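You operate a simulated robot arm through the tools that you are given. There is no shell and no other tool.

You run a simulated robot arm. Do the job below in one go: nothing can be reset, and whatever is moved stays where it is left.

## Task
Route medium cork to the blue bin and coarse to the orange one; fill each about a third.
Fine: shut the gates; no other bin gets any, nothing is spilt.

Only the result counts: the job must be done as asked and must still hold three seconds after the hand-in. Knocking over, shifting, dropping, spilling or breaking anything else fails it.

## Robot
A 7-joint arm with a fingered hand, fixed in place. Base frame: the origin is on the floor under the middle of its stand, x ahead of it, y to its left, z up. Lengths are in mm, angles in rad, forces in N, time in s.
With the tool pointing down near the work surface it reaches from about 100 to 680 mm from the base axis. Its first joint turns from -2.007 to 2.007 rad. Payload 5 kg.
Tool frame: the origin (TCP) lies between the finger pads and is the grasp point; the fingertips stand 32 mm ahead of it; z points along the fingers, y is the line along which they close. The gripper opens to 160 mm; its body begins 89 mm behind the TCP. The gripper is a hand of 4 fingers: y runs from the thumb to the fingers, the wrist lies at [0, 0, -267] in the tool frame.
Orientation is that of the tool frame in the base frame, as a unit quaternion [x, y, z, w]. With the fingers straight down and closing along the base's y, the tool's x points along the base's -x, its y along +y and its z along -z.

## Interface
- The arm moves only by the tool step_arm. Its argument "motion" is a list of rows, each an object of numbers (a shift or turn left out is 0): "rx", "ry", "rz": the turn, a rotation vector about the tool's x, y, z in rad; "x", "y", "z": the shift along the tool's x, y, z in mm. In form: [{"rx": .., "ry": .., "rz": .., "x": .., "y": .., "z": ..}, ...]. A call has 1 to 20 rows; each row shifts and turns the commanded pose from where the row before left it, along the tool's axes as they then stand. Rows are played at 5 a second. More than 50 mm and 0.15 rad between two rows, and nothing of the call is played. Where a pose cannot be reached the arm comes as near as it can. A force on the tool above 40 N (or 10 N above the force at the start of the call, whichever is more), or a blocked arm, ends the call early, and 0.2 s more pass. In this call time passes only in rows, and 0.2 s behind the last. It gives the time, the measured TCP pose, the force on the tool (base axes), the opening and the grip force at its end, in the units of the frame above (readings bear some noise), with the torque about the TCP (base axes, N m) and any sound that the robot's microphone picked up.
- Cameras (640 x 400 px; columns grow to the right, rows downward): "scene" is fixed at [230.1, 644.7, 1112.3]; the picture's right is [-0.56, -0.83, 0.00], its down [-0.17, 0.11, -0.98] and it looks along [0.81, -0.55, -0.20] (base axes); focal length 214 px, centre (320, 200). "wrist" rides on the gripper at [80, -4, -114] in the tool frame; the picture's right is [0.05, 1.00, 0.00], its down [-0.82, 0.04, -0.58] and it looks along [-0.58, 0.03, 0.82] (tool axes); focal length 265 px, centre (320, 200). There is no depth. A picture from a camera that has moved, and an enlarged one, comes with that camera's place and axes in the base frame and with its lens. The place of the scene camera against the robot may be out by one fixed shift of up to 18 mm in any direction.
- get_image(camera): a new picture of that camera. No time passes.
- slide_trunk(by): slides the trunk up (or, below 0, down) by that many mm; the arm rides with it, the base frame stays. It gives what a move gives, with no picture.
- move_fingers(finger1, finger2, finger3, thumb_bend): sets how far each is bent, from 0 (flat) to 1 (curled in); at 0.3 the hand is open as for a grip, at 0.7 the pads meet at the TCP. One left out holds its place. A second passes; each finger stops where it meets its share of the squeeze, and holds until it gets a number again. It is the only way to open and close the hand. It gives what a move gives, with no picture; readings hold the bend of each and the force on the fingers (four entries, about 0 where the hand has none), thumb and palm.
- zoom(camera, box): a new picture of the part [left, top, right, bottom] of that camera's present view, enlarged. No time passes.
- finish_job(): hands the job in; it is judged then, once.

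Nothing tells you positions but the pictures and the camera data. Unless the task says otherwise, let go and move clear before handing in.

The tools are called after "Emit:" by a JSON object that holds its "api" and its "payload". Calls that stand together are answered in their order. step_arm: Moves the arm, as the interface text tells. Its arguments: {"type":"object","properties":{"motion":{"type":"array","items":{"type":"object","properties":{"rx":{"type":"number"},"ry":{"type":"number"},"rz":{"type":"number"},"x":{"type":"number"},"y":{"type":"number"},"z":{"type":"number"}}}}},"required":["motion"]} The other tools are called the same way: slide_trunk (by) moves the trunk up or down; move_fingers (finger1, finger2, finger3, thumb_bend) moves the fingers one by one; get_image (camera) takes a picture; zoom (camera, box) takes an enlarged picture of a part of a camera's view; finish_job () hands the job in.

At the start:

```text
clock: 0.0
tcp_pos: [630.4, 98.9, 1462.3]
tcp_rot: [0.001, 1.0, 0.001, 0.0]
wrist_force: [0.8, 0.2, 0.7]
moment: [0.01, 0.04, 0.0]
opening: 159.6
finger_force: 0.1
shape: jaw
bend: [0.3, 0.3, 0.3, 0.3]
finger forces: [0.0, 0.0, 0.0, 0.1, 0.1, 0.0]
trunk travel left (down, up): [-625.0, 365.0]
```

scene: 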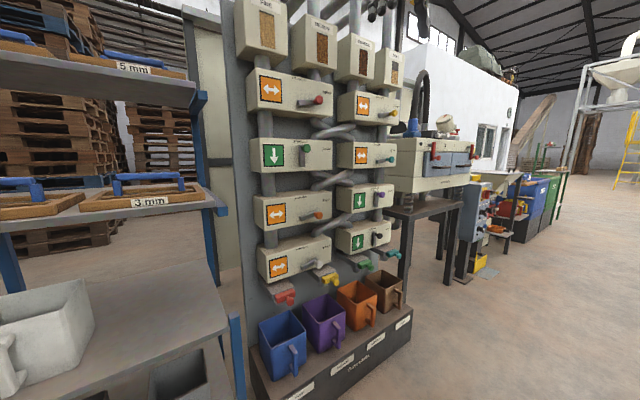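
wrist: 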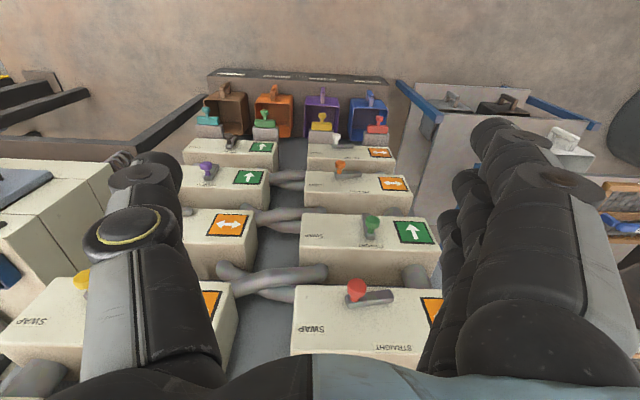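

I see a tall panel with four hoppers, eight valve boxes (swap/straight levers) and four coloured gates above four bins. I'll take enlarged pictures to read the labels first.

Emit:
{"api": "zoom", "payload": {"camera": "scene", "box": [220, 0, 420, 125]}}

Emit:
{"api": "zoom", "payload": {"camera": "scene", "box": [220, 120, 420, 245]}}

Emit:
{"api": "zoom", "payload": {"camera": "scene", "box": [230, 240, 430, 400]}}

Emit:
{"api": "zoom", "payload": {"camera": "scene", "box": [240, 0, 420, 90]}}

```text
3.20 times, centred on (320, 62) of scene
camera zoom: at [230.1, 644.7, 1112.3], right [-0.56, -0.83, 0.0], down [-0.17, 0.11, -0.98], along [0.81, -0.55, -0.2], focal length 686 px, centre (320, 640)
```

zoom: 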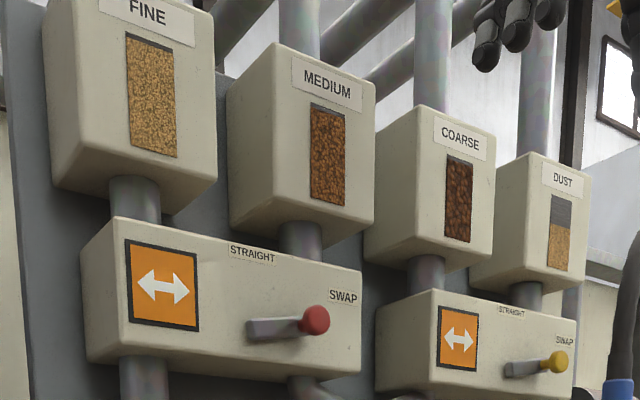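

```text
3.20 times, centred on (320, 182) of scene
camera zoom: at [230.1, 644.7, 1112.3], right [-0.56, -0.83, 0.0], down [-0.17, 0.11, -0.98], along [0.81, -0.55, -0.2], focal length 686 px, centre (320, 256)
```

zoom: 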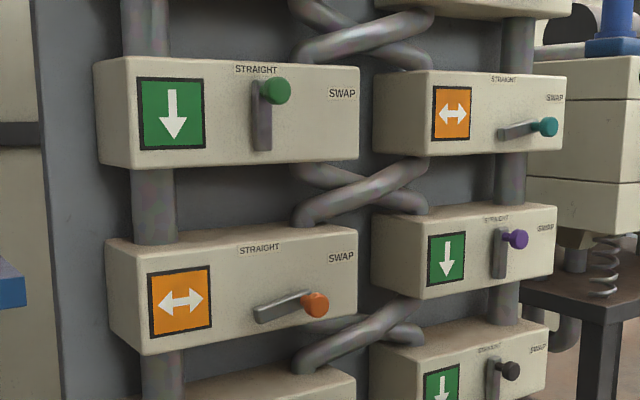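

```text
2.50 times, centred on (330, 320) of scene
camera zoom: at [230.1, 644.7, 1112.3], right [-0.56, -0.83, 0.0], down [-0.17, 0.11, -0.98], along [0.81, -0.55, -0.2], focal length 536 px, centre (295, -100)
```

zoom: 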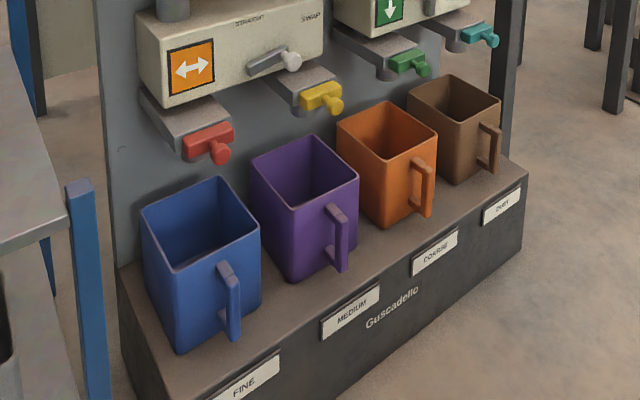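

```text
3.56 times, centred on (330, 45) of scene
camera zoom: at [230.1, 644.7, 1112.3], right [-0.56, -0.83, 0.0], down [-0.17, 0.11, -0.98], along [0.81, -0.55, -0.2], focal length 763 px, centre (284, 751)
```

zoom: 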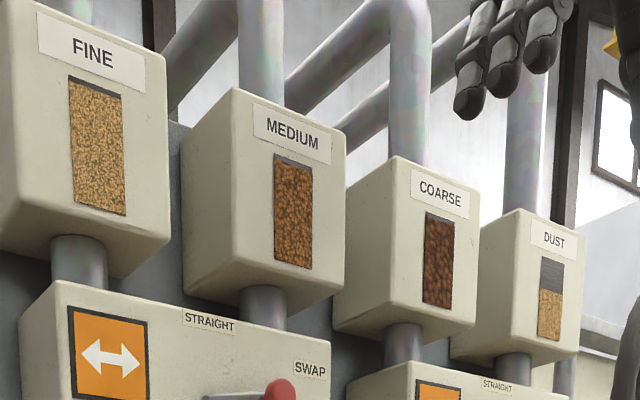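

The panel shows FINE/MEDIUM/COARSE/DUST hoppers, with swap boxes over lanes 1-2 and 3-4 and crossing pipes between lanes 2 and 3. I'll look more closely at the crossings and gates from both cameras before I move anything.

Emit:
{"api": "zoom", "payload": {"camera": "scene", "box": [290, 100, 370, 150]}}

Emit:
{"api": "zoom", "payload": {"camera": "scene", "box": [290, 200, 420, 281]}}

Emit:
{"api": "zoom", "payload": {"camera": "scene", "box": [250, 240, 410, 340]}}

Emit:
{"api": "zoom", "payload": {"camera": "wrist", "box": [180, 60, 420, 210]}}

Emit:
{"api": "zoom", "payload": {"camera": "wrist", "box": [180, 200, 440, 362]}}

```text
8.00 times, centred on (330, 125) of scene
camera zoom: at [230.1, 644.7, 1112.3], right [-0.56, -0.83, 0.0], down [-0.17, 0.11, -0.98], along [0.81, -0.55, -0.2], focal length 1716 px, centre (240, 800)
```

zoom: 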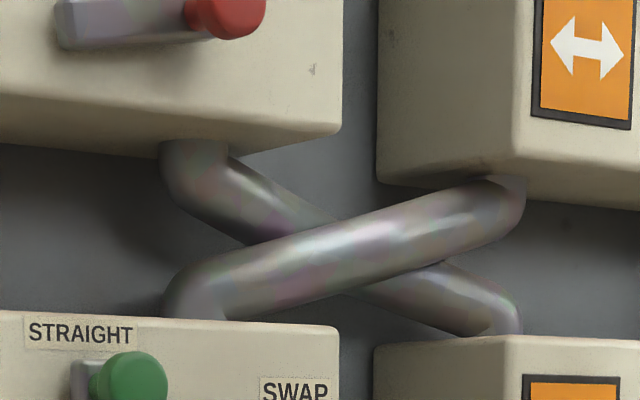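

```text
4.92 times, centred on (355, 240) of scene
camera zoom: at [230.1, 644.7, 1112.3], right [-0.56, -0.83, 0.0], down [-0.17, 0.11, -0.98], along [0.81, -0.55, -0.2], focal length 1056 px, centre (148, 1)
```

zoom: 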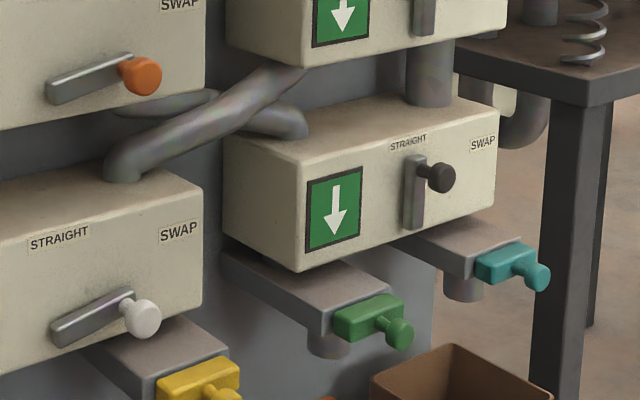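

```text
4.00 times, centred on (330, 290) of scene
camera zoom: at [230.1, 644.7, 1112.3], right [-0.56, -0.83, 0.0], down [-0.17, 0.11, -0.98], along [0.81, -0.55, -0.2], focal length 858 px, centre (280, -160)
```

zoom: 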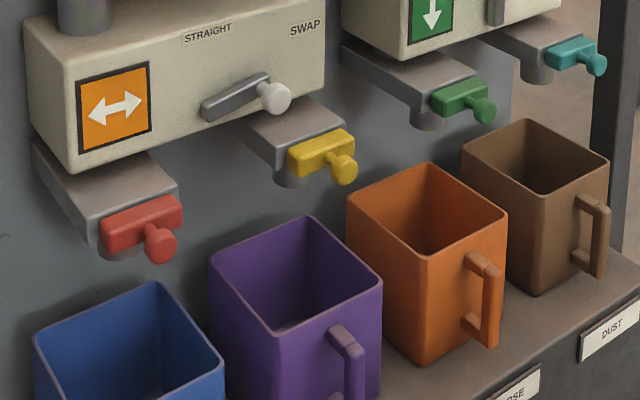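

```text
2.67 times, centred on (300, 135) of wrist
camera zoom: at [550.0, 95.0, 1577.1], right [-0.05, 1.0, 0.0], down [0.82, 0.04, 0.58], along [0.58, 0.03, -0.82], focal length 708 px, centre (373, 373)
```

zoom: 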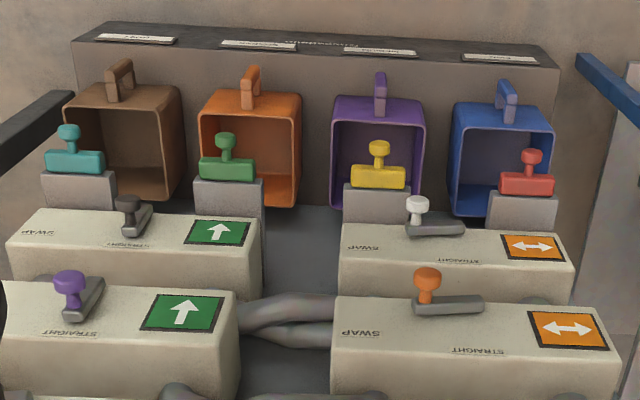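

```text
2.46 times, centred on (310, 281) of wrist
camera zoom: at [550.0, 95.0, 1577.1], right [-0.05, 1.0, 0.0], down [0.82, 0.04, 0.58], along [0.58, 0.03, -0.82], focal length 653 px, centre (345, 1)
```

zoom: 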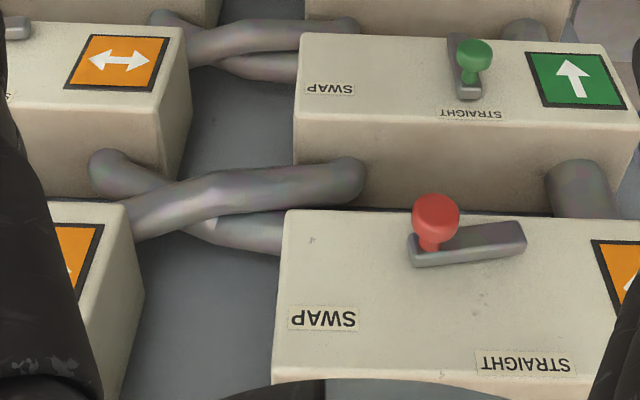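

The three crossings and the lever states are clear. Orange and white need to go from SWAP to STRAIGHT, which puts medium in lane 1 (blue) and coarse in lane 3 (orange). The levers sit near x≈930 and the gate knobs near x≈870, z≈570. I'll point the hand forward first and check reach.

Emit:
{"api": "step_arm", "payload": {"motion": [{"ry": -0.14}, {"ry": -0.14}, {"ry": -0.14}, {"ry": -0.14}]}}

```text
clock: 1.0
tcp_pos: [630.0, 98.0, 1462.8]
tcp_rot: [-0.001, 0.961, 0.001, 0.277]
wrist_force: [0.4, -0.2, 0.4]
moment: [-0.01, -0.03, -0.03]
opening: 159.9
finger_force: 0.1
shape: jaw
bend: [0.3, 0.3, 0.3, 0.3]
finger forces: [0.1, 0.1, 0.0, 0.0, 0.0, 0.1]
trunk travel left (down, up): [-625.0, 365.0]
```

Emit:
{"api": "step_arm", "payload": {"motion": [{"ry": -0.14}, {"ry": -0.14}, {"ry": -0.14}, {"ry": -0.14}, {"ry": -0.14}, {"ry": -0.14}, {"ry": -0.14}, {"ry": -0.03}]}}

Emit:
{"api": "get_image", "payload": {"camera": "scene"}}

Emit:
{"api": "get_image", "payload": {"camera": "wrist"}}

```text
clock: 2.8
tcp_pos: [626.6, 68.2, 1454.6]
tcp_rot: [0.028, 0.79, -0.048, 0.611]
wrist_force: [0.1, 1.0, 0.6]
moment: [-0.06, 0.08, -0.01]
opening: 159.9
finger_force: 0.1
shape: jaw
bend: [0.3, 0.3, 0.3, 0.3]
finger forces: [0.0, 0.0, 0.0, 0.0, 0.1, 0.0]
out of reach, approached as far as the arm can: row 4, 5, 6
trunk travel left (down, up): [-625.0, 365.0]
```

```text
taken
```

scene: 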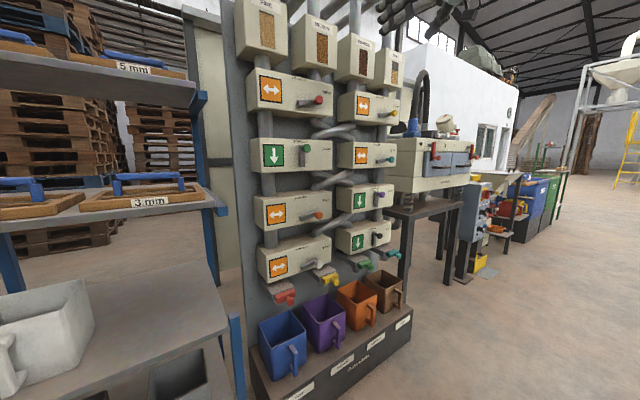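

```text
taken
camera wrist: at [496.4, 76.1, 1405.5], right [0.09, 0.99, -0.09], down [-0.35, 0.12, 0.93], along [0.93, -0.05, 0.35], focal length 265 px, centre (320, 200)
```

wrist: 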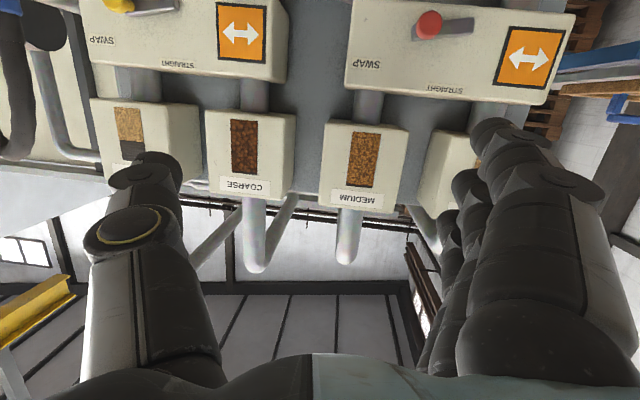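

The hand is nearly horizontal but hit a reach limit, likely because the arm is folded there. I'll lower the trunk so the arm stands at lever height and try stretching out further in front of the panel.

Emit:
{"api": "slide_trunk", "payload": {"by": -300}}

Emit:
{"api": "step_arm", "payload": {"motion": [{"z": 20}, {"z": 20}, {"z": 20}]}}

Emit:
{"api": "get_image", "payload": {"camera": "scene"}}

Emit:
{"api": "get_image", "payload": {"camera": "wrist"}}

```text
clock: 5.8
tcp_pos: [629.1, 70.3, 1150.8]
tcp_rot: [0.022, 0.792, -0.049, 0.608]
wrist_force: [-0.1, 0.6, -0.8]
moment: [-0.02, -0.02, 0.03]
opening: 159.9
finger_force: 0.0
shape: jaw
bend: [0.3, 0.3, 0.3, 0.3]
finger forces: [0.0, 0.1, 0.0, 0.0, 0.1, 0.0]
trunk travel left (down, up): [-325.0, 665.0]
```

```text
clock: 6.6
tcp_pos: [685.3, 63.1, 1140.8]
tcp_rot: [0.022, 0.789, -0.048, 0.613]
wrist_force: [0.2, -0.1, 1.0]
moment: [0.02, 0.01, 0.02]
opening: 160.1
finger_force: 0.1
shape: jaw
bend: [0.3, 0.3, 0.3, 0.3]
finger forces: [0.1, 0.0, 0.1, 0.1, 0.0, 0.1]
trunk travel left (down, up): [-325.0, 665.0]
```

```text
taken
```

scene: 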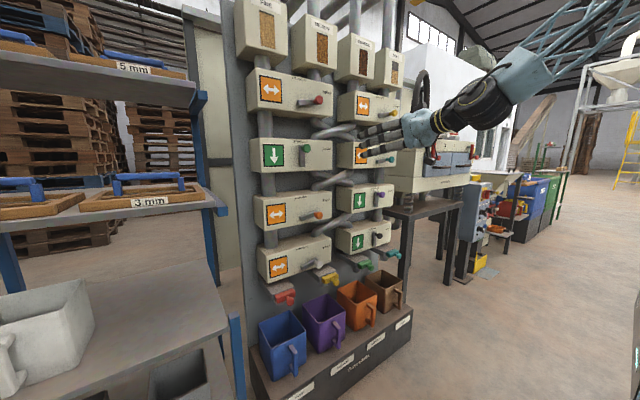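

```text
taken
camera wrist: at [554.6, 69.5, 1091.2], right [0.08, 0.99, -0.1], down [-0.35, 0.12, 0.93], along [0.93, -0.04, 0.36], focal length 265 px, centre (320, 200)
```

wrist: 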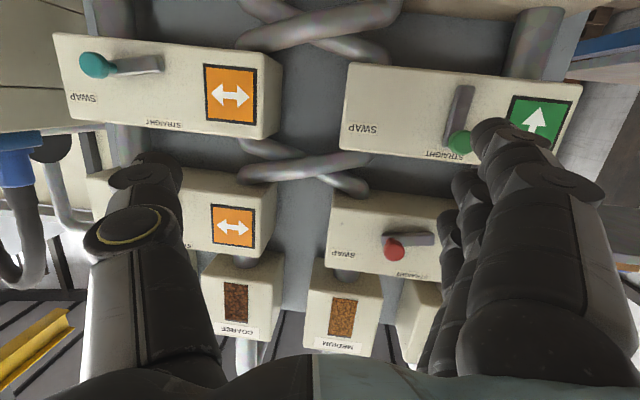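

The hand points forward and the clipped pose is taken as the new command. Next I'll go the rest of the way down with the trunk, level the hand and look at the lower levers and gates.

Emit:
{"api": "slide_trunk", "payload": {"by": -300}}

Emit:
{"api": "step_arm", "payload": {"motion": [{"ry": -0.1, "rx": -0.04, "rz": 0.015, "z": 15}, {"ry": -0.1, "rx": -0.04, "rz": 0.015, "z": 15}, {"ry": -0.05, "rx": -0.02, "rz": 0.007, "z": 10}]}}

Emit:
{"api": "get_image", "payload": {"camera": "scene"}}

Emit:
{"api": "get_image", "payload": {"camera": "wrist"}}

```text
clock: 9.6
tcp_pos: [685.3, 62.8, 839.5]
tcp_rot: [0.022, 0.789, -0.049, 0.612]
wrist_force: [-0.5, -0.2, 0.3]
moment: [0.01, 0.02, 0.01]
opening: 160.0
finger_force: 0.0
shape: jaw
bend: [0.3, 0.3, 0.3, 0.3]
finger forces: [0.1, 0.0, 0.0, 0.0, 0.0, 0.1]
trunk travel left (down, up): [-25.0, 965.0]
```

```text
clock: 10.4
tcp_pos: [712.4, 62.2, 833.3]
tcp_rot: [0.006, 0.736, -0.019, 0.677]
wrist_force: [0.4, 0.1, -0.3]
moment: [-0.03, 0.02, -0.05]
opening: 160.0
finger_force: 0.0
shape: jaw
bend: [0.3, 0.3, 0.3, 0.3]
finger forces: [0.0, 0.1, 0.0, 0.0, 0.1, 0.0]
out of reach, approached as far as the arm can: row 2, 3
trunk travel left (down, up): [-25.0, 965.0]
```

```text
taken
```

scene: 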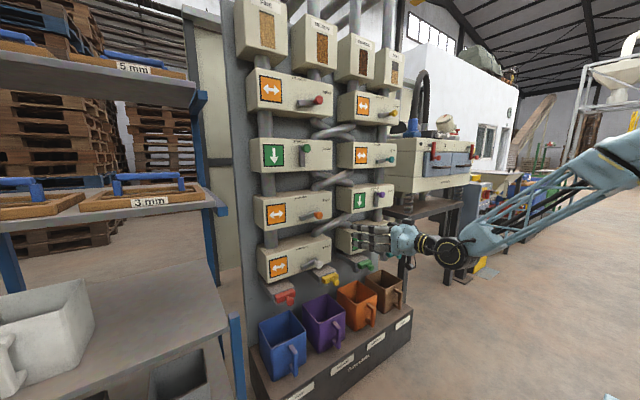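

```text
taken
camera wrist: at [590.0, 62.2, 763.3], right [0.03, 1.0, -0.07], down [-0.51, 0.08, 0.86], along [0.86, 0.01, 0.51], focal length 265 px, centre (320, 200)
```

wrist: 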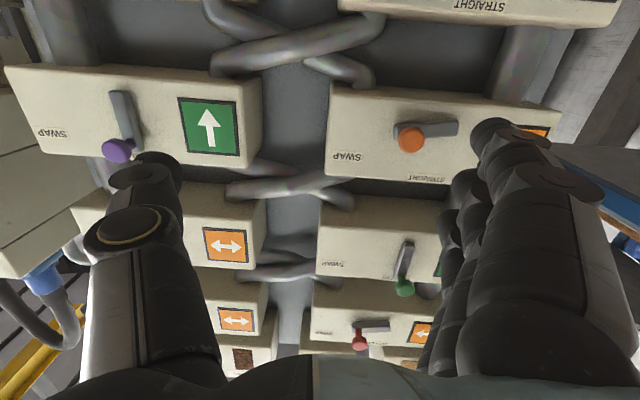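

The orange knob triangulates to about (922, 176, 859) and the white one to about (922, 174, 652). I'll move to the left in front of the orange lever, still well short of it, and look again.

Emit:
{"api": "step_arm", "payload": {"motion": [{"y": 30}, {"y": 30}, {"y": 30, "z": 10}, {"y": 20, "z": 20}, {"z": 20, "x": -10}, {"z": 10, "x": -10}]}}

Emit:
{"api": "get_image", "payload": {"camera": "wrist"}}

Emit:
{"api": "get_image", "payload": {"camera": "scene"}}

```text
clock: 11.8
tcp_pos: [776.5, 169.3, 845.9]
tcp_rot: [0.006, 0.736, -0.019, 0.677]
wrist_force: [1.0, -0.6, -0.2]
moment: [-0.03, -0.02, -0.01]
opening: 160.0
finger_force: 0.0
shape: jaw
bend: [0.3, 0.3, 0.3, 0.3]
finger forces: [0.0, 0.0, 0.0, 0.0, 0.0, 0.1]
trunk travel left (down, up): [-25.0, 965.0]
```

```text
taken
camera wrist: at [655.3, 168.7, 775.8], right [0.03, 1.0, -0.07], down [-0.51, 0.08, 0.86], along [0.86, 0.01, 0.51], focal length 265 px, centre (320, 200)
```

wrist: 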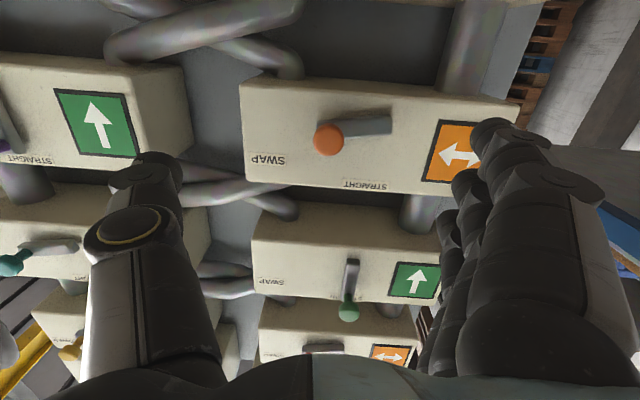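

```text
taken
```

scene: 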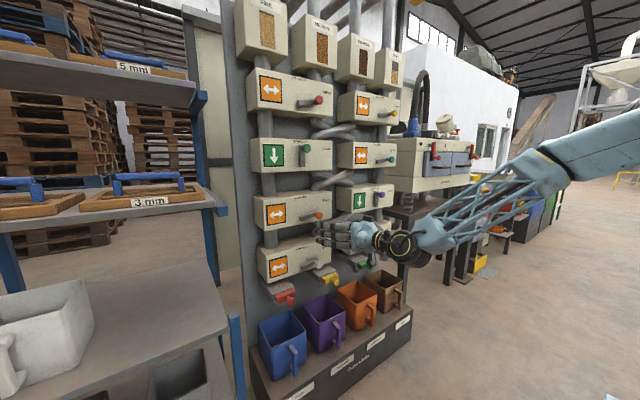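

Emit:
{"api": "zoom", "payload": {"camera": "wrist", "box": [240, 70, 480, 220]}}

Emit:
{"api": "zoom", "payload": {"camera": "scene", "box": [260, 180, 420, 280]}}

```text
2.67 times, centred on (360, 145) of wrist
camera zoom: at [655.3, 168.7, 775.8], right [0.03, 1.0, -0.07], down [-0.51, 0.08, 0.86], along [0.86, 0.01, 0.51], focal length 708 px, centre (213, 347)
```

zoom: 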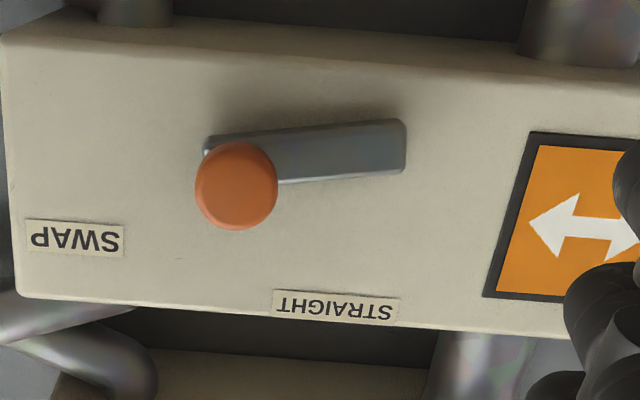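

```text
4.00 times, centred on (340, 230) of scene
camera zoom: at [230.1, 644.7, 1112.3], right [-0.56, -0.83, 0.0], down [-0.17, 0.11, -0.98], along [0.81, -0.55, -0.2], focal length 858 px, centre (240, 80)
```

zoom: 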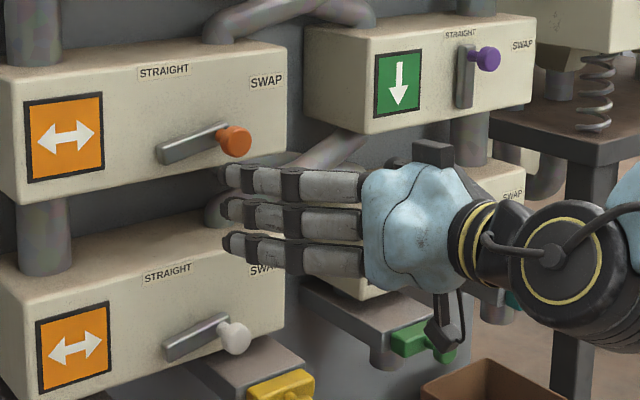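

The orange knob is about 32 mm across, protruding from a lever about 58 mm long that pivots at about y=231. I'll level the hand and advance toward it with the fingers open.

Emit:
{"api": "step_arm", "payload": {"motion": [{"rx": -0.035, "ry": -0.04, "rz": 0.018, "z": 20}, {"ry": -0.043, "z": 20}, {"z": 20, "x": -5, "y": 3}, {"z": 20, "x": -5, "y": 3}]}}

Emit:
{"api": "get_image", "payload": {"camera": "wrist"}}

```text
clock: 12.8
tcp_pos: [855.2, 174.6, 853.0]
tcp_rot: [0.0, 0.707, 0.0, 0.707]
wrist_force: [-0.1, 0.7, -0.1]
moment: [-0.02, 0.04, -0.04]
opening: 159.7
finger_force: 0.1
shape: jaw
bend: [0.3, 0.3, 0.3, 0.3]
finger forces: [0.0, 0.1, 0.0, 0.0, 0.1, 0.0]
trunk travel left (down, up): [-25.0, 965.0]
```

```text
taken
camera wrist: at [741.1, 171.4, 773.6], right [0.0, 1.0, -0.05], down [-0.58, 0.04, 0.82], along [0.82, 0.03, 0.58], focal length 265 px, centre (320, 200)
```

wrist: 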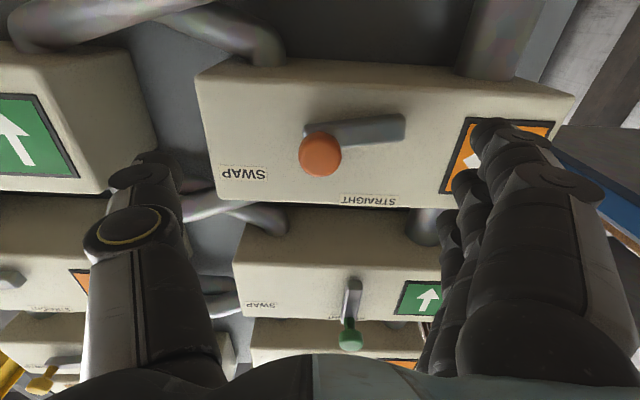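

The hand is now level and the knob sits about 67 mm ahead at (922, 176, 861). I'll advance until the knob is between the fingertips, then check.

Emit:
{"api": "step_arm", "payload": {"motion": [{"x": -8, "y": 1, "z": 15}, {"z": 15}, {"z": 15}]}}

Emit:
{"api": "get_image", "payload": {"camera": "wrist"}}

Emit:
{"api": "zoom", "payload": {"camera": "scene", "box": [260, 180, 420, 280]}}

```text
clock: 13.6
tcp_pos: [899.0, 176.0, 861.2]
tcp_rot: [-0.001, 0.707, 0.001, 0.707]
wrist_force: [-0.2, -0.7, -0.6]
moment: [-0.01, 0.05, -0.01]
opening: 159.9
finger_force: 0.2
shape: jaw
bend: [0.3, 0.3, 0.3, 0.3]
finger forces: [0.0, 0.0, 0.0, 0.1, 0.1, 0.1]
trunk travel left (down, up): [-25.0, 965.0]
```

```text
taken
camera wrist: at [786.3, 172.4, 781.8], right [0.0, 1.0, -0.05], down [-0.58, 0.04, 0.82], along [0.82, 0.03, 0.58], focal length 265 px, centre (320, 200)
```

wrist: 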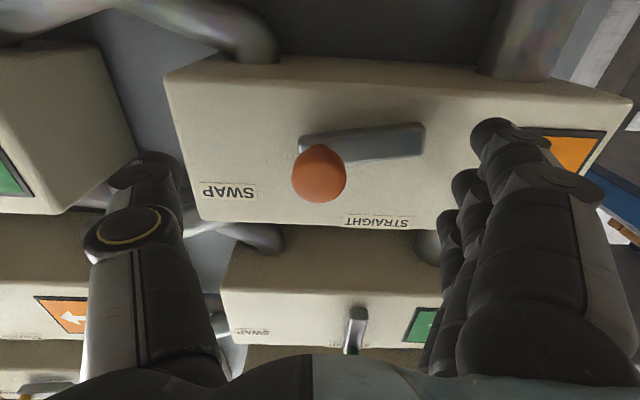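

```text
4.00 times, centred on (340, 230) of scene
camera zoom: at [230.1, 644.7, 1112.3], right [-0.56, -0.83, 0.0], down [-0.17, 0.11, -0.98], along [0.81, -0.55, -0.2], focal length 858 px, centre (240, 80)
```

zoom: 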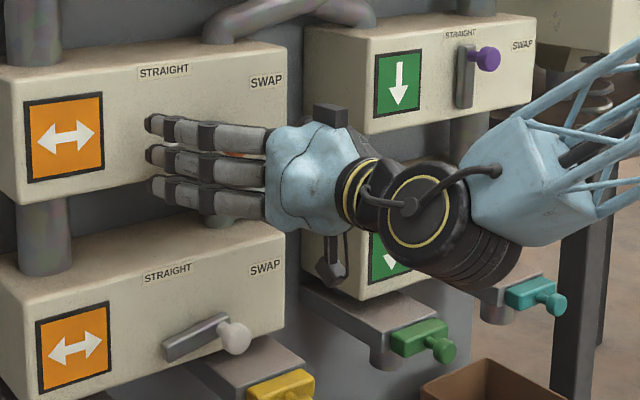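

The knob is centred and 23 mm ahead of the grasp point. I'll advance 10 mm more and start closing around it.

Emit:
{"api": "step_arm", "payload": {"motion": [{"z": 10}]}}

Emit:
{"api": "move_fingers", "payload": {"finger1": 0.5, "finger2": 0.5, "finger3": 0.5, "thumb_bend": 0.5}}

Emit:
{"api": "get_image", "payload": {"camera": "wrist"}}

```text
clock: 14.0
tcp_pos: [910.4, 176.7, 860.5]
tcp_rot: [-0.001, 0.708, 0.0, 0.707]
wrist_force: [0.5, -0.3, 0.9]
moment: [0.04, 0.02, 0.01]
opening: 159.9
finger_force: 0.1
shape: jaw
bend: [0.3, 0.3, 0.3, 0.3]
finger forces: [0.1, 0.0, 0.0, 0.0, 0.0, 0.0]
trunk travel left (down, up): [-25.0, 965.0]
```

```text
clock: 15.0
tcp_pos: [910.8, 176.5, 860.5]
tcp_rot: [0.0, 0.707, 0.0, 0.707]
wrist_force: [-8.5, 1.3, -1.3]
moment: [-0.09, 0.07, 0.53]
opening: 92.1
finger_force: 3.7
shape: fingers
bend: [0.5, 0.48, 0.5, 0.5]
finger forces: [0.0, 8.2, 0.0, 0.0, 0.0, 0.1]
trunk travel left (down, up): [-25.0, 965.0]
```

```text
taken
camera wrist: at [796.0, 172.9, 781.6], right [0.0, 1.0, -0.05], down [-0.58, 0.04, 0.82], along [0.82, 0.03, 0.58], focal length 265 px, centre (320, 200)
```

wrist: 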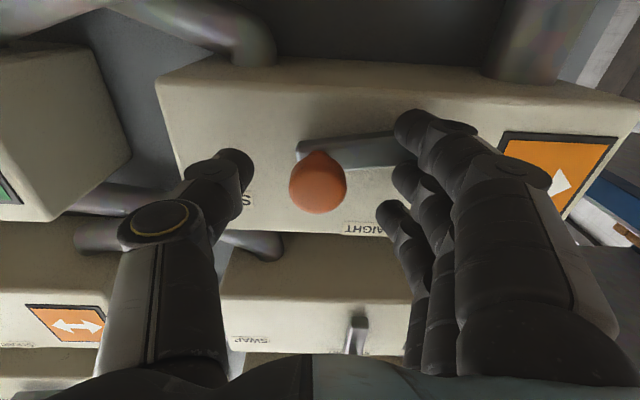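

The middle finger is touching the lever arm. I'll back off 10 mm so the tips clear it, then close further.

Emit:
{"api": "step_arm", "payload": {"motion": [{"z": -6}, {"z": -6}]}}

Emit:
{"api": "move_fingers", "payload": {"finger1": 0.55, "finger2": 0.55, "finger3": 0.55, "thumb_bend": 0.55}}

Emit:
{"api": "get_image", "payload": {"camera": "wrist"}}

```text
clock: 15.6
tcp_pos: [899.8, 174.8, 861.2]
tcp_rot: [0.001, 0.708, 0.0, 0.706]
wrist_force: [-0.2, 0.0, -0.2]
moment: [-0.02, -0.01, 0.0]
opening: 91.9
finger_force: 0.1
shape: fingers
bend: [0.5, 0.5, 0.5, 0.5]
finger forces: [0.0, 0.1, 0.0, 0.1, 0.0, 0.0]
trunk travel left (down, up): [-25.0, 965.0]
```

```text
clock: 16.6
tcp_pos: [898.9, 176.0, 861.2]
tcp_rot: [0.0, 0.707, 0.0, 0.707]
wrist_force: [-0.4, -1.0, 0.8]
moment: [0.02, 0.01, 0.0]
opening: 72.9
finger_force: 0.0
shape: fingers
bend: [0.55, 0.55, 0.55, 0.55]
finger forces: [0.0, 0.1, 0.0, 0.0, 0.0, 0.0]
trunk travel left (down, up): [-25.0, 965.0]
```

```text
taken
camera wrist: at [784.4, 172.6, 781.7], right [0.0, 1.0, -0.05], down [-0.58, 0.04, 0.82], along [0.82, 0.03, 0.58], focal length 265 px, centre (320, 200)
```

wrist: 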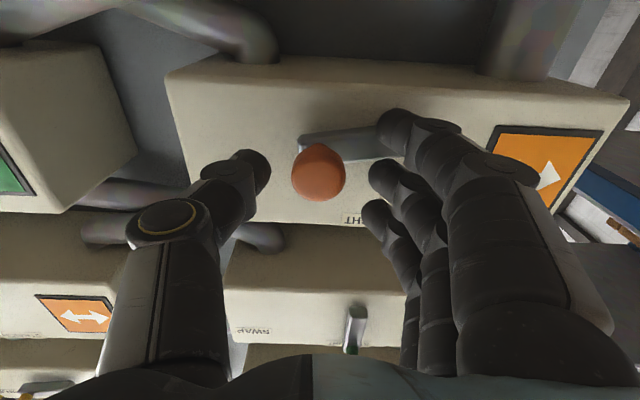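

Emit:
{"api": "move_fingers", "payload": {"finger1": 0.66, "finger2": 0.66, "finger3": 0.66, "thumb_bend": 0.66}}

Emit:
{"api": "get_image", "payload": {"camera": "wrist"}}

```text
clock: 17.6
tcp_pos: [898.4, 176.0, 863.1]
tcp_rot: [0.001, 0.708, -0.001, 0.706]
wrist_force: [1.4, -1.6, 0.6]
moment: [-0.01, -0.02, -0.01]
opening: 39.3
finger_force: 4.4
shape: fingers
bend: [0.66, 0.63, 0.66, 0.64]
finger forces: [0.1, 3.2, 0.0, 0.1, 5.6, 0.0]
trunk travel left (down, up): [-25.0, 965.0]
```

```text
taken
camera wrist: at [784.6, 172.2, 781.7], right [0.0, 1.0, -0.05], down [-0.58, 0.04, 0.82], along [0.82, 0.03, 0.58], focal length 265 px, centre (320, 200)
```

wrist: 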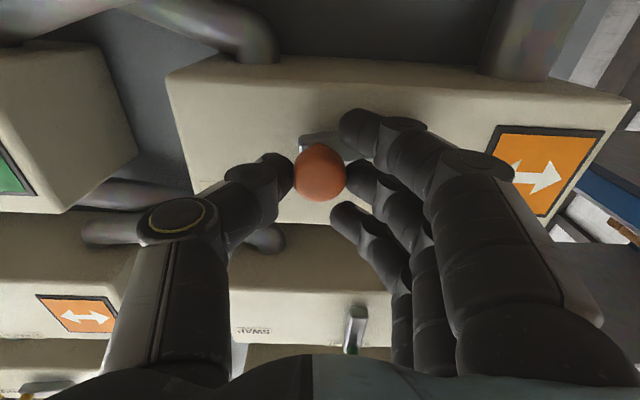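

Emit:
{"api": "move_fingers", "payload": {"finger1": 0.7, "finger2": 0.72, "finger3": 0.7, "thumb_bend": 0.72}}

Emit:
{"api": "step_arm", "payload": {"motion": [{"x": -6, "y": 0}, {"x": -7, "y": 1}]}}

Emit:
{"api": "get_image", "payload": {"camera": "wrist"}}

```text
clock: 18.6
tcp_pos: [898.4, 174.8, 861.8]
tcp_rot: [0.0, 0.707, -0.001, 0.708]
wrist_force: [7.7, -7.2, 1.8]
moment: [-0.04, -0.05, -0.01]
opening: 32.1
finger_force: 11.6
shape: fingers
bend: [0.7, 0.64, 0.7, 0.66]
finger forces: [0.0, 7.9, 0.0, 0.0, 14.4, 0.0]
trunk travel left (down, up): [-25.0, 965.0]
```

```text
clock: 19.2
tcp_pos: [899.6, 177.9, 874.1]
tcp_rot: [-0.001, 0.707, 0.001, 0.707]
wrist_force: [7.1, -4.4, -3.3]
moment: [-0.12, 0.08, -0.01]
opening: 32.2
finger_force: 9.3
shape: fingers
bend: [0.7, 0.64, 0.7, 0.66]
finger forces: [0.0, 7.3, 0.1, 0.0, 11.8, 0.0]
trunk travel left (down, up): [-25.0, 965.0]
```

```text
taken
camera wrist: at [784.7, 173.6, 794.2], right [0.0, 1.0, -0.05], down [-0.58, 0.04, 0.82], along [0.82, 0.03, 0.58], focal length 265 px, centre (320, 200)
```

wrist: 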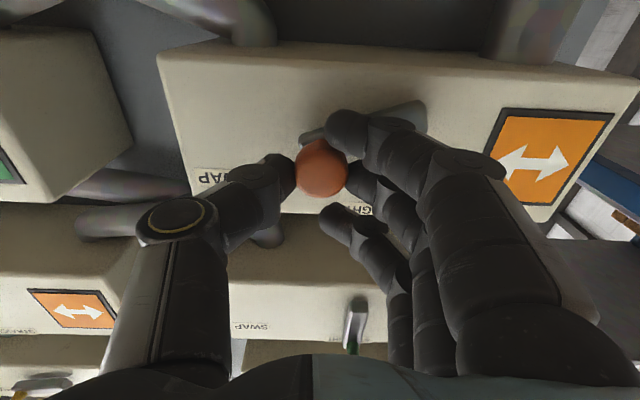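

The lever follows the grip. I'll carry the knob further along its arc.

Emit:
{"api": "step_arm", "payload": {"motion": [{"x": -4, "y": 3}, {"x": -4, "y": 3}, {"x": -4, "y": 3}, {"x": -3.5, "y": 3.5}, {"x": -3, "y": 4}, {"x": -3, "y": 4}]}}

Emit:
{"api": "get_image", "payload": {"camera": "wrist"}}

```text
clock: 20.6
tcp_pos: [898.7, 193.0, 898.3]
tcp_rot: [0.002, 0.706, -0.001, 0.708]
wrist_force: [4.9, -16.2, 11.2]
moment: [-0.26, -0.3, -0.31]
opening: 34.1
finger_force: 12.7
shape: fingers
bend: [0.7, 0.66, 0.7, 0.66]
finger forces: [0.4, 3.1, 0.1, 0.1, 22.3, 0.1]
trunk travel left (down, up): [-25.0, 965.0]
```

```text
taken
camera wrist: at [784.8, 191.5, 818.0], right [0.0, 1.0, -0.05], down [-0.58, 0.04, 0.81], along [0.82, 0.03, 0.58], focal length 265 px, centre (320, 200)
```

wrist: 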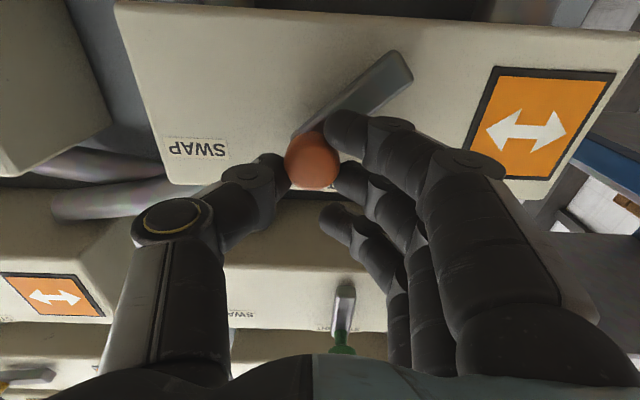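

The lever is at about 45° and the hand is a little high. I'll now mainly push left with the thumb to finish the arc.

Emit:
{"api": "step_arm", "payload": {"motion": [{"y": 4, "x": 0}, {"y": 4, "x": 0}, {"y": 5, "x": 0}, {"y": 5, "x": -1}]}}

Emit:
{"api": "get_image", "payload": {"camera": "wrist"}}

```text
clock: 21.5
tcp_pos: [899.5, 205.3, 905.2]
tcp_rot: [0.004, 0.702, -0.003, 0.712]
wrist_force: [-0.8, -20.1, 22.3]
moment: [-0.58, -0.5, -0.49]
opening: 37.5
finger_force: 15.3
shape: fingers
bend: [0.7, 0.69, 0.7, 0.66]
finger forces: [0.0, 1.8, 0.0, 0.0, 29.1, 0.0]
trunk travel left (down, up): [-25.0, 965.0]
stopped in row 4: the force on the tool passed its limit at 41 N (the readings are from after the stop); the commanded pose is now the measured one
```

```text
taken
camera wrist: at [785.5, 203.0, 823.3], right [0.01, 1.0, -0.05], down [-0.59, 0.05, 0.81], along [0.81, 0.02, 0.59], focal length 265 px, centre (320, 200)
```

wrist: 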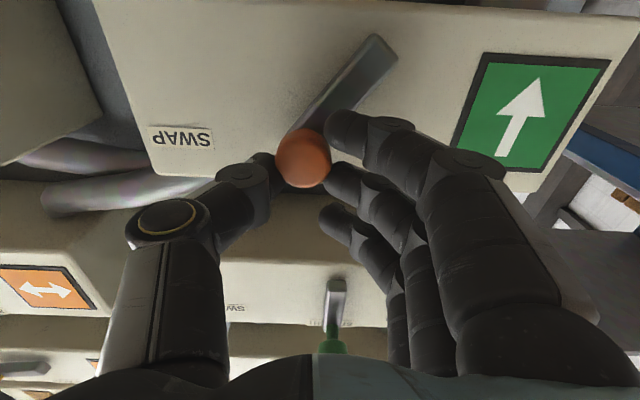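

The sign has flipped to the green arrow and the lever is past the middle, at about 52°. The hand was being forced up, so I'll continue along the true tangent, up and left together.

Emit:
{"api": "step_arm", "payload": {"motion": [{"y": 3, "x": -3}, {"y": 4, "x": -2.8}, {"y": 4, "x": -2.4}, {"y": 4, "x": -2}]}}

Emit:
{"api": "get_image", "payload": {"camera": "wrist"}}

```text
clock: 22.2
tcp_pos: [899.4, 212.7, 914.4]
tcp_rot: [0.004, 0.7, -0.003, 0.714]
wrist_force: [3.9, -14.2, 22.2]
moment: [-0.51, -0.51, -0.23]
opening: 34.6
finger_force: 15.9
shape: fingers
bend: [0.69, 0.69, 0.7, 0.66]
finger forces: [1.6, 2.4, 0.0, 0.0, 27.6, 0.1]
trunk travel left (down, up): [-25.0, 965.0]
stopped in row 3: the force on the tool passed its limit at 41 N (the readings are from after the stop); the commanded pose is now the measured one
```

```text
taken
camera wrist: at [786.5, 211.4, 832.4], right [0.01, 1.0, -0.05], down [-0.59, 0.05, 0.8], along [0.81, 0.02, 0.59], focal length 265 px, centre (320, 200)
```

wrist: 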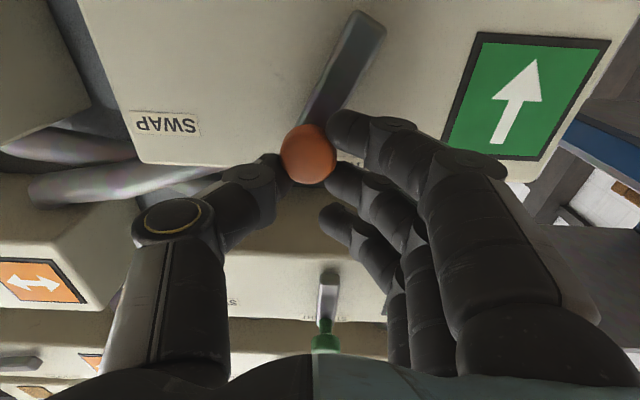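

The lever is at about 60° and the fingers now hinder it. I'll open the three fingers and push the knob left with the thumb only.

Emit:
{"api": "move_fingers", "payload": {"finger1": 0.45, "finger2": 0.45, "finger3": 0.45}}

Emit:
{"api": "get_image", "payload": {"camera": "wrist"}}

```text
clock: 23.2
tcp_pos: [898.2, 213.5, 911.2]
tcp_rot: [0.005, 0.701, -0.004, 0.713]
wrist_force: [4.1, -21.6, 33.0]
moment: [-0.87, -0.77, -0.38]
opening: 80.1
finger_force: 18.5
shape: fingers
bend: [0.45, 0.45, 0.45, 0.65]
finger forces: [0.0, 0.1, 0.1, 0.0, 37.2, 0.0]
trunk travel left (down, up): [-25.0, 965.0]
```

```text
taken
camera wrist: at [785.3, 211.4, 830.7], right [0.01, 1.0, -0.05], down [-0.59, 0.05, 0.81], along [0.81, 0.02, 0.59], focal length 265 px, centre (320, 200)
```

wrist: 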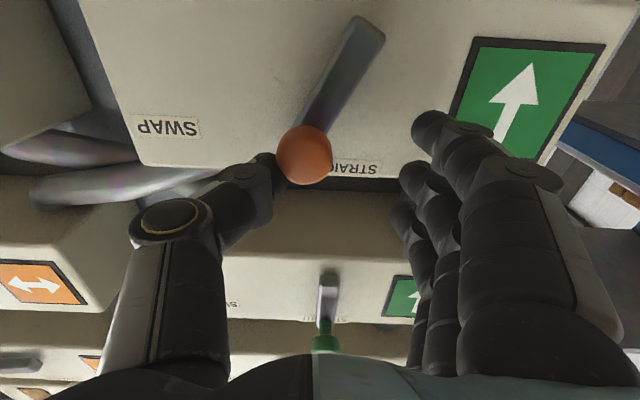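

The thumb is resting on the upper left of the knob and pushing it inward. I'll back off right, drop the hand about 20 mm and push again from the lower right.

Emit:
{"api": "step_arm", "payload": {"motion": [{"y": -6, "x": -3}, {"y": -8}, {"y": -6, "x": 4}, {"x": 8}, {"x": 8}, {"x": 5}]}}

Emit:
{"api": "get_image", "payload": {"camera": "wrist"}}

```text
clock: 24.6
tcp_pos: [898.9, 194.8, 889.5]
tcp_rot: [0.004, 0.703, -0.003, 0.711]
wrist_force: [-8.0, -28.1, 17.0]
moment: [-0.44, -0.37, -0.86]
opening: 83.0
finger_force: 15.2
shape: fingers
bend: [0.45, 0.45, 0.45, 0.66]
finger forces: [0.0, 0.0, 0.0, 0.1, 30.3, 0.0]
trunk travel left (down, up): [-25.0, 965.0]
```

```text
taken
camera wrist: at [785.2, 191.9, 807.0], right [0.01, 1.0, -0.05], down [-0.59, 0.05, 0.81], along [0.81, 0.02, 0.59], focal length 265 px, centre (320, 200)
```

wrist: 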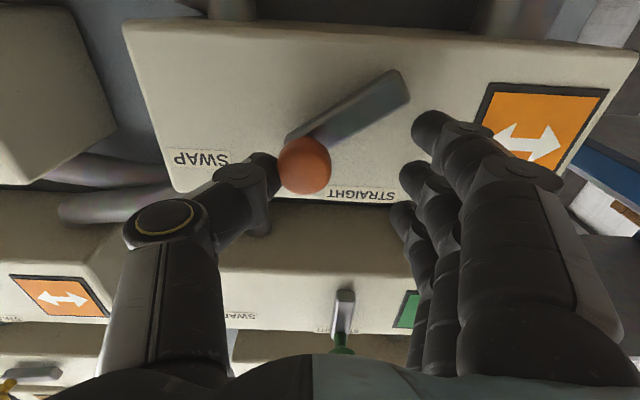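

The thumb's contact dragged the lever back. I'll open up, back away and roll the hand 45° so the thumb pushes from the lower right along the lever's path.

Emit:
{"api": "move_fingers", "payload": {"finger1": 0.4, "finger2": 0.4, "finger3": 0.4, "thumb_bend": 0.4}}

Emit:
{"api": "step_arm", "payload": {"motion": [{"z": -20}, {"z": -20}, {"z": -20}, {"rz": 0.14}, {"rz": 0.14}, {"rz": 0.14}, {"rz": 0.14}, {"rz": 0.14}, {"rz": 0.085}]}}

Emit:
{"api": "get_image", "payload": {"camera": "wrist"}}

```text
clock: 25.6
tcp_pos: [898.6, 197.0, 886.1]
tcp_rot: [0.002, 0.703, -0.002, 0.711]
wrist_force: [-0.1, 0.5, 0.4]
moment: [0.01, 0.0, -0.01]
opening: 130.7
finger_force: 0.1
shape: fingers
bend: [0.4, 0.4, 0.4, 0.4]
finger forces: [0.0, 0.0, 0.0, 0.0, 0.1, 0.1]
trunk travel left (down, up): [-25.0, 965.0]
```

```text
clock: 27.6
tcp_pos: [840.2, 197.7, 885.2]
tcp_rot: [0.273, 0.649, 0.271, 0.657]
wrist_force: [-0.4, -0.4, 0.1]
moment: [-0.01, 0.01, 0.01]
opening: 131.2
finger_force: 0.0
shape: fingers
bend: [0.4, 0.4, 0.4, 0.4]
finger forces: [0.0, 0.0, 0.0, 0.0, 0.1, 0.0]
trunk travel left (down, up): [-25.0, 965.0]
```

```text
taken
camera wrist: at [726.1, 252.8, 825.3], right [0.0, 0.74, 0.67], down [-0.59, -0.54, 0.6], along [0.81, -0.39, 0.44], focal length 265 px, centre (320, 200)
```

wrist: 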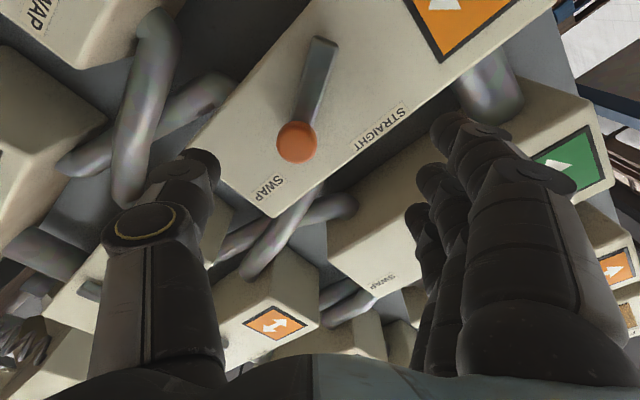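

The knob is now at about (922, 183, 877), with the lever at 31°. I'll line the rolled hand up with it and advance.

Emit:
{"api": "step_arm", "payload": {"motion": [{"x": -4, "y": -16}, {"z": 20}, {"z": 20}, {"z": 18}]}}

Emit:
{"api": "get_image", "payload": {"camera": "wrist"}}

```text
clock: 28.6
tcp_pos: [896.6, 182.5, 878.7]
tcp_rot: [0.27, 0.649, 0.268, 0.658]
wrist_force: [-0.8, 0.3, 0.8]
moment: [0.0, 0.01, -0.01]
opening: 130.8
finger_force: 0.0
shape: fingers
bend: [0.4, 0.4, 0.4, 0.4]
finger forces: [0.0, 0.0, 0.1, 0.0, 0.1, 0.1]
trunk travel left (down, up): [-25.0, 965.0]
```

```text
taken
camera wrist: at [783.8, 238.3, 818.1], right [0.0, 0.74, 0.67], down [-0.59, -0.54, 0.6], along [0.81, -0.39, 0.44], focal length 265 px, centre (320, 200)
```

wrist: 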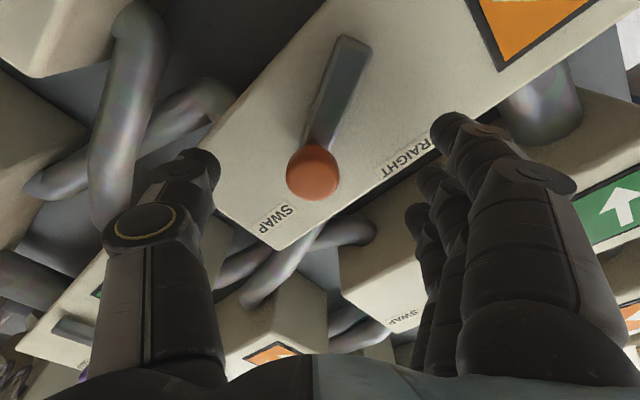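

Emit:
{"api": "step_arm", "payload": {"motion": [{"z": 3, "y": -1}]}}

Emit:
{"api": "move_fingers", "payload": {"finger1": 0.66, "finger2": 0.66, "finger3": 0.66, "thumb_bend": 0.66}}

Emit:
{"api": "get_image", "payload": {"camera": "wrist"}}

```text
clock: 29.0
tcp_pos: [900.4, 181.9, 877.1]
tcp_rot: [0.271, 0.65, 0.269, 0.657]
wrist_force: [-0.7, -0.3, 0.2]
moment: [-0.01, 0.01, -0.03]
opening: 131.0
finger_force: 0.0
shape: fingers
bend: [0.4, 0.4, 0.4, 0.4]
finger forces: [0.1, 0.1, 0.1, 0.0, 0.0, 0.0]
trunk travel left (down, up): [-25.0, 965.0]
```

```text
clock: 30.0
tcp_pos: [901.2, 180.2, 878.1]
tcp_rot: [0.273, 0.649, 0.268, 0.658]
wrist_force: [5.1, -20.3, 0.0]
moment: [-0.4, -0.09, -0.42]
opening: 47.6
finger_force: 7.6
shape: fingers
bend: [0.66, 0.66, 0.66, 0.62]
finger forces: [0.1, 0.0, 0.1, 0.0, 16.5, 0.0]
trunk travel left (down, up): [-25.0, 965.0]
```

```text
taken
camera wrist: at [787.3, 236.1, 817.2], right [0.0, 0.74, 0.67], down [-0.59, -0.54, 0.6], along [0.81, -0.39, 0.44], focal length 265 px, centre (320, 200)
```

wrist: 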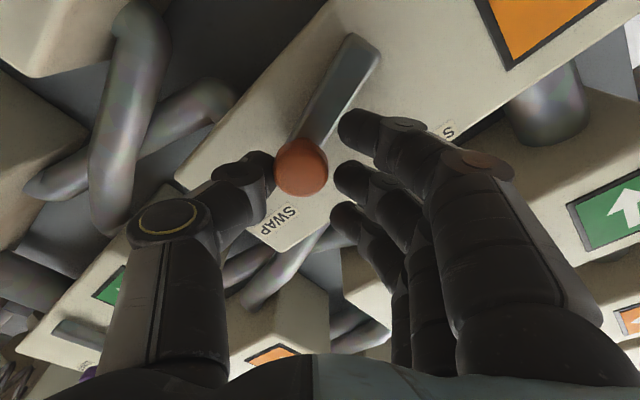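

Emit:
{"api": "step_arm", "payload": {"motion": [{"y": -4}, {"x": 6, "y": -2}]}}

Emit:
{"api": "get_image", "payload": {"camera": "wrist"}}

```text
clock: 30.6
tcp_pos: [900.2, 181.5, 868.7]
tcp_rot: [0.273, 0.65, 0.269, 0.657]
wrist_force: [-0.6, -15.5, -1.8]
moment: [-0.23, 0.06, -0.39]
opening: 45.3
finger_force: 6.3
shape: fingers
bend: [0.66, 0.66, 0.66, 0.63]
finger forces: [0.0, 0.0, 0.0, 0.0, 13.7, 0.0]
trunk travel left (down, up): [-25.0, 965.0]
```

```text
taken
camera wrist: at [786.9, 236.5, 808.1], right [0.0, 0.74, 0.67], down [-0.59, -0.54, 0.6], along [0.81, -0.39, 0.44], focal length 265 px, centre (320, 200)
```

wrist: 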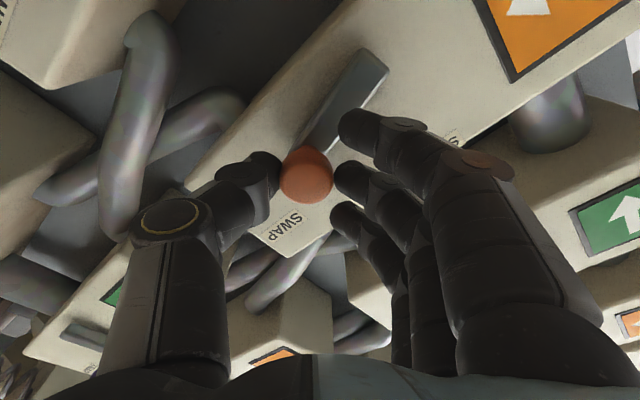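

Emit:
{"api": "move_fingers", "payload": {"finger1": 0.72, "finger2": 0.72, "finger3": 0.72, "thumb_bend": 0.66}}

Emit:
{"api": "get_image", "payload": {"camera": "wrist"}}

```text
clock: 31.6
tcp_pos: [899.2, 180.5, 868.9]
tcp_rot: [0.27, 0.649, 0.271, 0.657]
wrist_force: [-1.7, -10.8, -2.0]
moment: [-0.19, 0.13, -0.36]
opening: 36.9
finger_force: 9.5
shape: fingers
bend: [0.72, 0.69, 0.72, 0.62]
finger forces: [0.1, 4.7, 0.0, 0.0, 14.4, 0.0]
trunk travel left (down, up): [-25.0, 965.0]
```

```text
taken
camera wrist: at [787.0, 237.2, 808.3], right [0.0, 0.74, 0.67], down [-0.59, -0.54, 0.6], along [0.81, -0.39, 0.44], focal length 265 px, centre (320, 200)
```

wrist: 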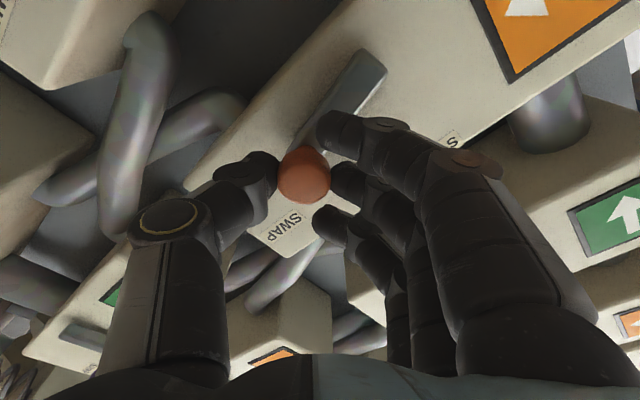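

The knob is held between thumb and middle finger, with the lever at about 14°. I'll follow the arc in small steps.

Emit:
{"api": "step_arm", "payload": {"motion": [{"x": -2.4, "y": 4.4}, {"x": -2.0, "y": 4.56}, {"x": -1.63, "y": 4.74}, {"x": -1.2, "y": 4.86}, {"x": -0.74, "y": 4.94}]}}

Emit:
{"api": "get_image", "payload": {"camera": "wrist"}}

```text
clock: 32.8
tcp_pos: [899.6, 193.9, 892.0]
tcp_rot: [0.271, 0.649, 0.27, 0.658]
wrist_force: [0.1, -13.0, 2.8]
moment: [-0.36, -0.09, -0.35]
opening: 37.6
finger_force: 9.6
shape: fingers
bend: [0.72, 0.71, 0.72, 0.62]
finger forces: [0.0, 5.6, 0.0, 0.1, 14.0, 0.0]
trunk travel left (down, up): [-25.0, 965.0]
```

```text
taken
camera wrist: at [787.0, 248.7, 831.6], right [0.0, 0.74, 0.67], down [-0.59, -0.54, 0.6], along [0.81, -0.39, 0.44], focal length 265 px, centre (320, 200)
```

wrist: 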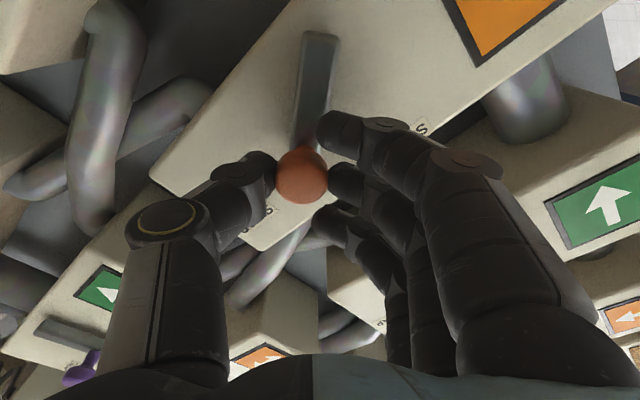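

Emit:
{"api": "step_arm", "payload": {"motion": [{"x": -0.3, "y": 5}, {"x": 0.13, "y": 5}, {"x": 0.6, "y": 5}, {"x": 1.0, "y": 4.9}, {"x": 1.4, "y": 4.8}]}}

Emit:
{"api": "get_image", "payload": {"camera": "wrist"}}

```text
clock: 34.0
tcp_pos: [899.9, 212.2, 906.9]
tcp_rot: [0.271, 0.649, 0.27, 0.658]
wrist_force: [-3.3, -6.3, -2.0]
moment: [-0.29, 0.07, -0.24]
opening: 36.2
finger_force: 10.5
shape: fingers
bend: [0.72, 0.7, 0.72, 0.63]
finger forces: [0.1, 7.4, 0.0, 0.0, 13.3, 0.0]
trunk travel left (down, up): [-25.0, 965.0]
```

```text
taken
camera wrist: at [787.1, 267.6, 846.5], right [0.0, 0.74, 0.67], down [-0.59, -0.54, 0.6], along [0.81, -0.39, 0.44], focal length 265 px, centre (320, 200)
```

wrist: 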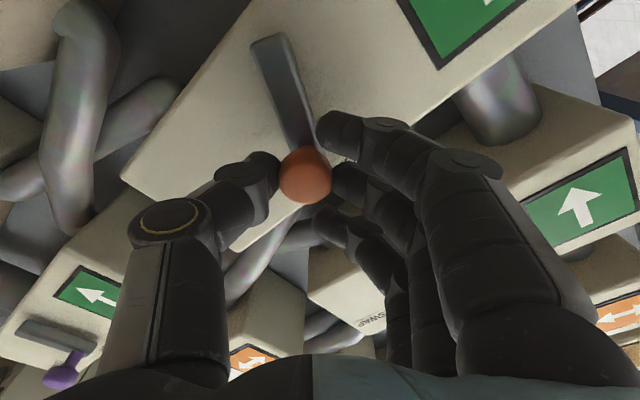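

Emit:
{"api": "step_arm", "payload": {"motion": [{"x": 2.0, "y": 4.6}, {"x": 2.3, "y": 4.4}, {"x": 2.7, "y": 4.2}, {"x": 3.0, "y": 4.0}]}}

Emit:
{"api": "get_image", "payload": {"camera": "wrist"}}

```text
clock: 35.0
tcp_pos: [901.2, 230.7, 911.4]
tcp_rot: [0.271, 0.649, 0.27, 0.657]
wrist_force: [-2.1, -3.0, -1.0]
moment: [-0.25, 0.03, -0.15]
opening: 34.2
finger_force: 9.3
shape: fingers
bend: [0.72, 0.7, 0.72, 0.63]
finger forces: [0.1, 7.2, 0.0, 0.0, 10.9, 0.0]
trunk travel left (down, up): [-25.0, 965.0]
```

```text
taken
camera wrist: at [787.1, 287.4, 851.0], right [0.0, 0.74, 0.67], down [-0.59, -0.54, 0.6], along [0.81, -0.39, 0.44], focal length 265 px, centre (320, 200)
```

wrist: 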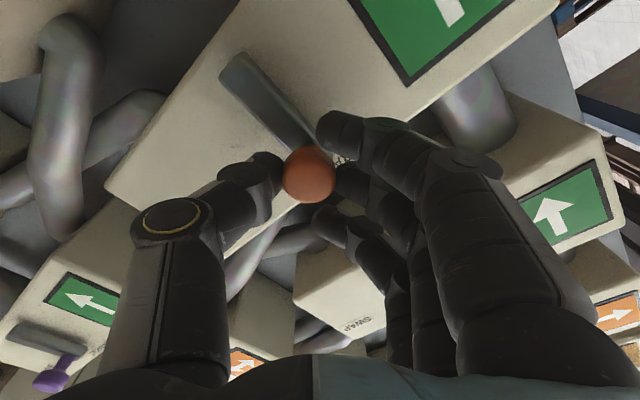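

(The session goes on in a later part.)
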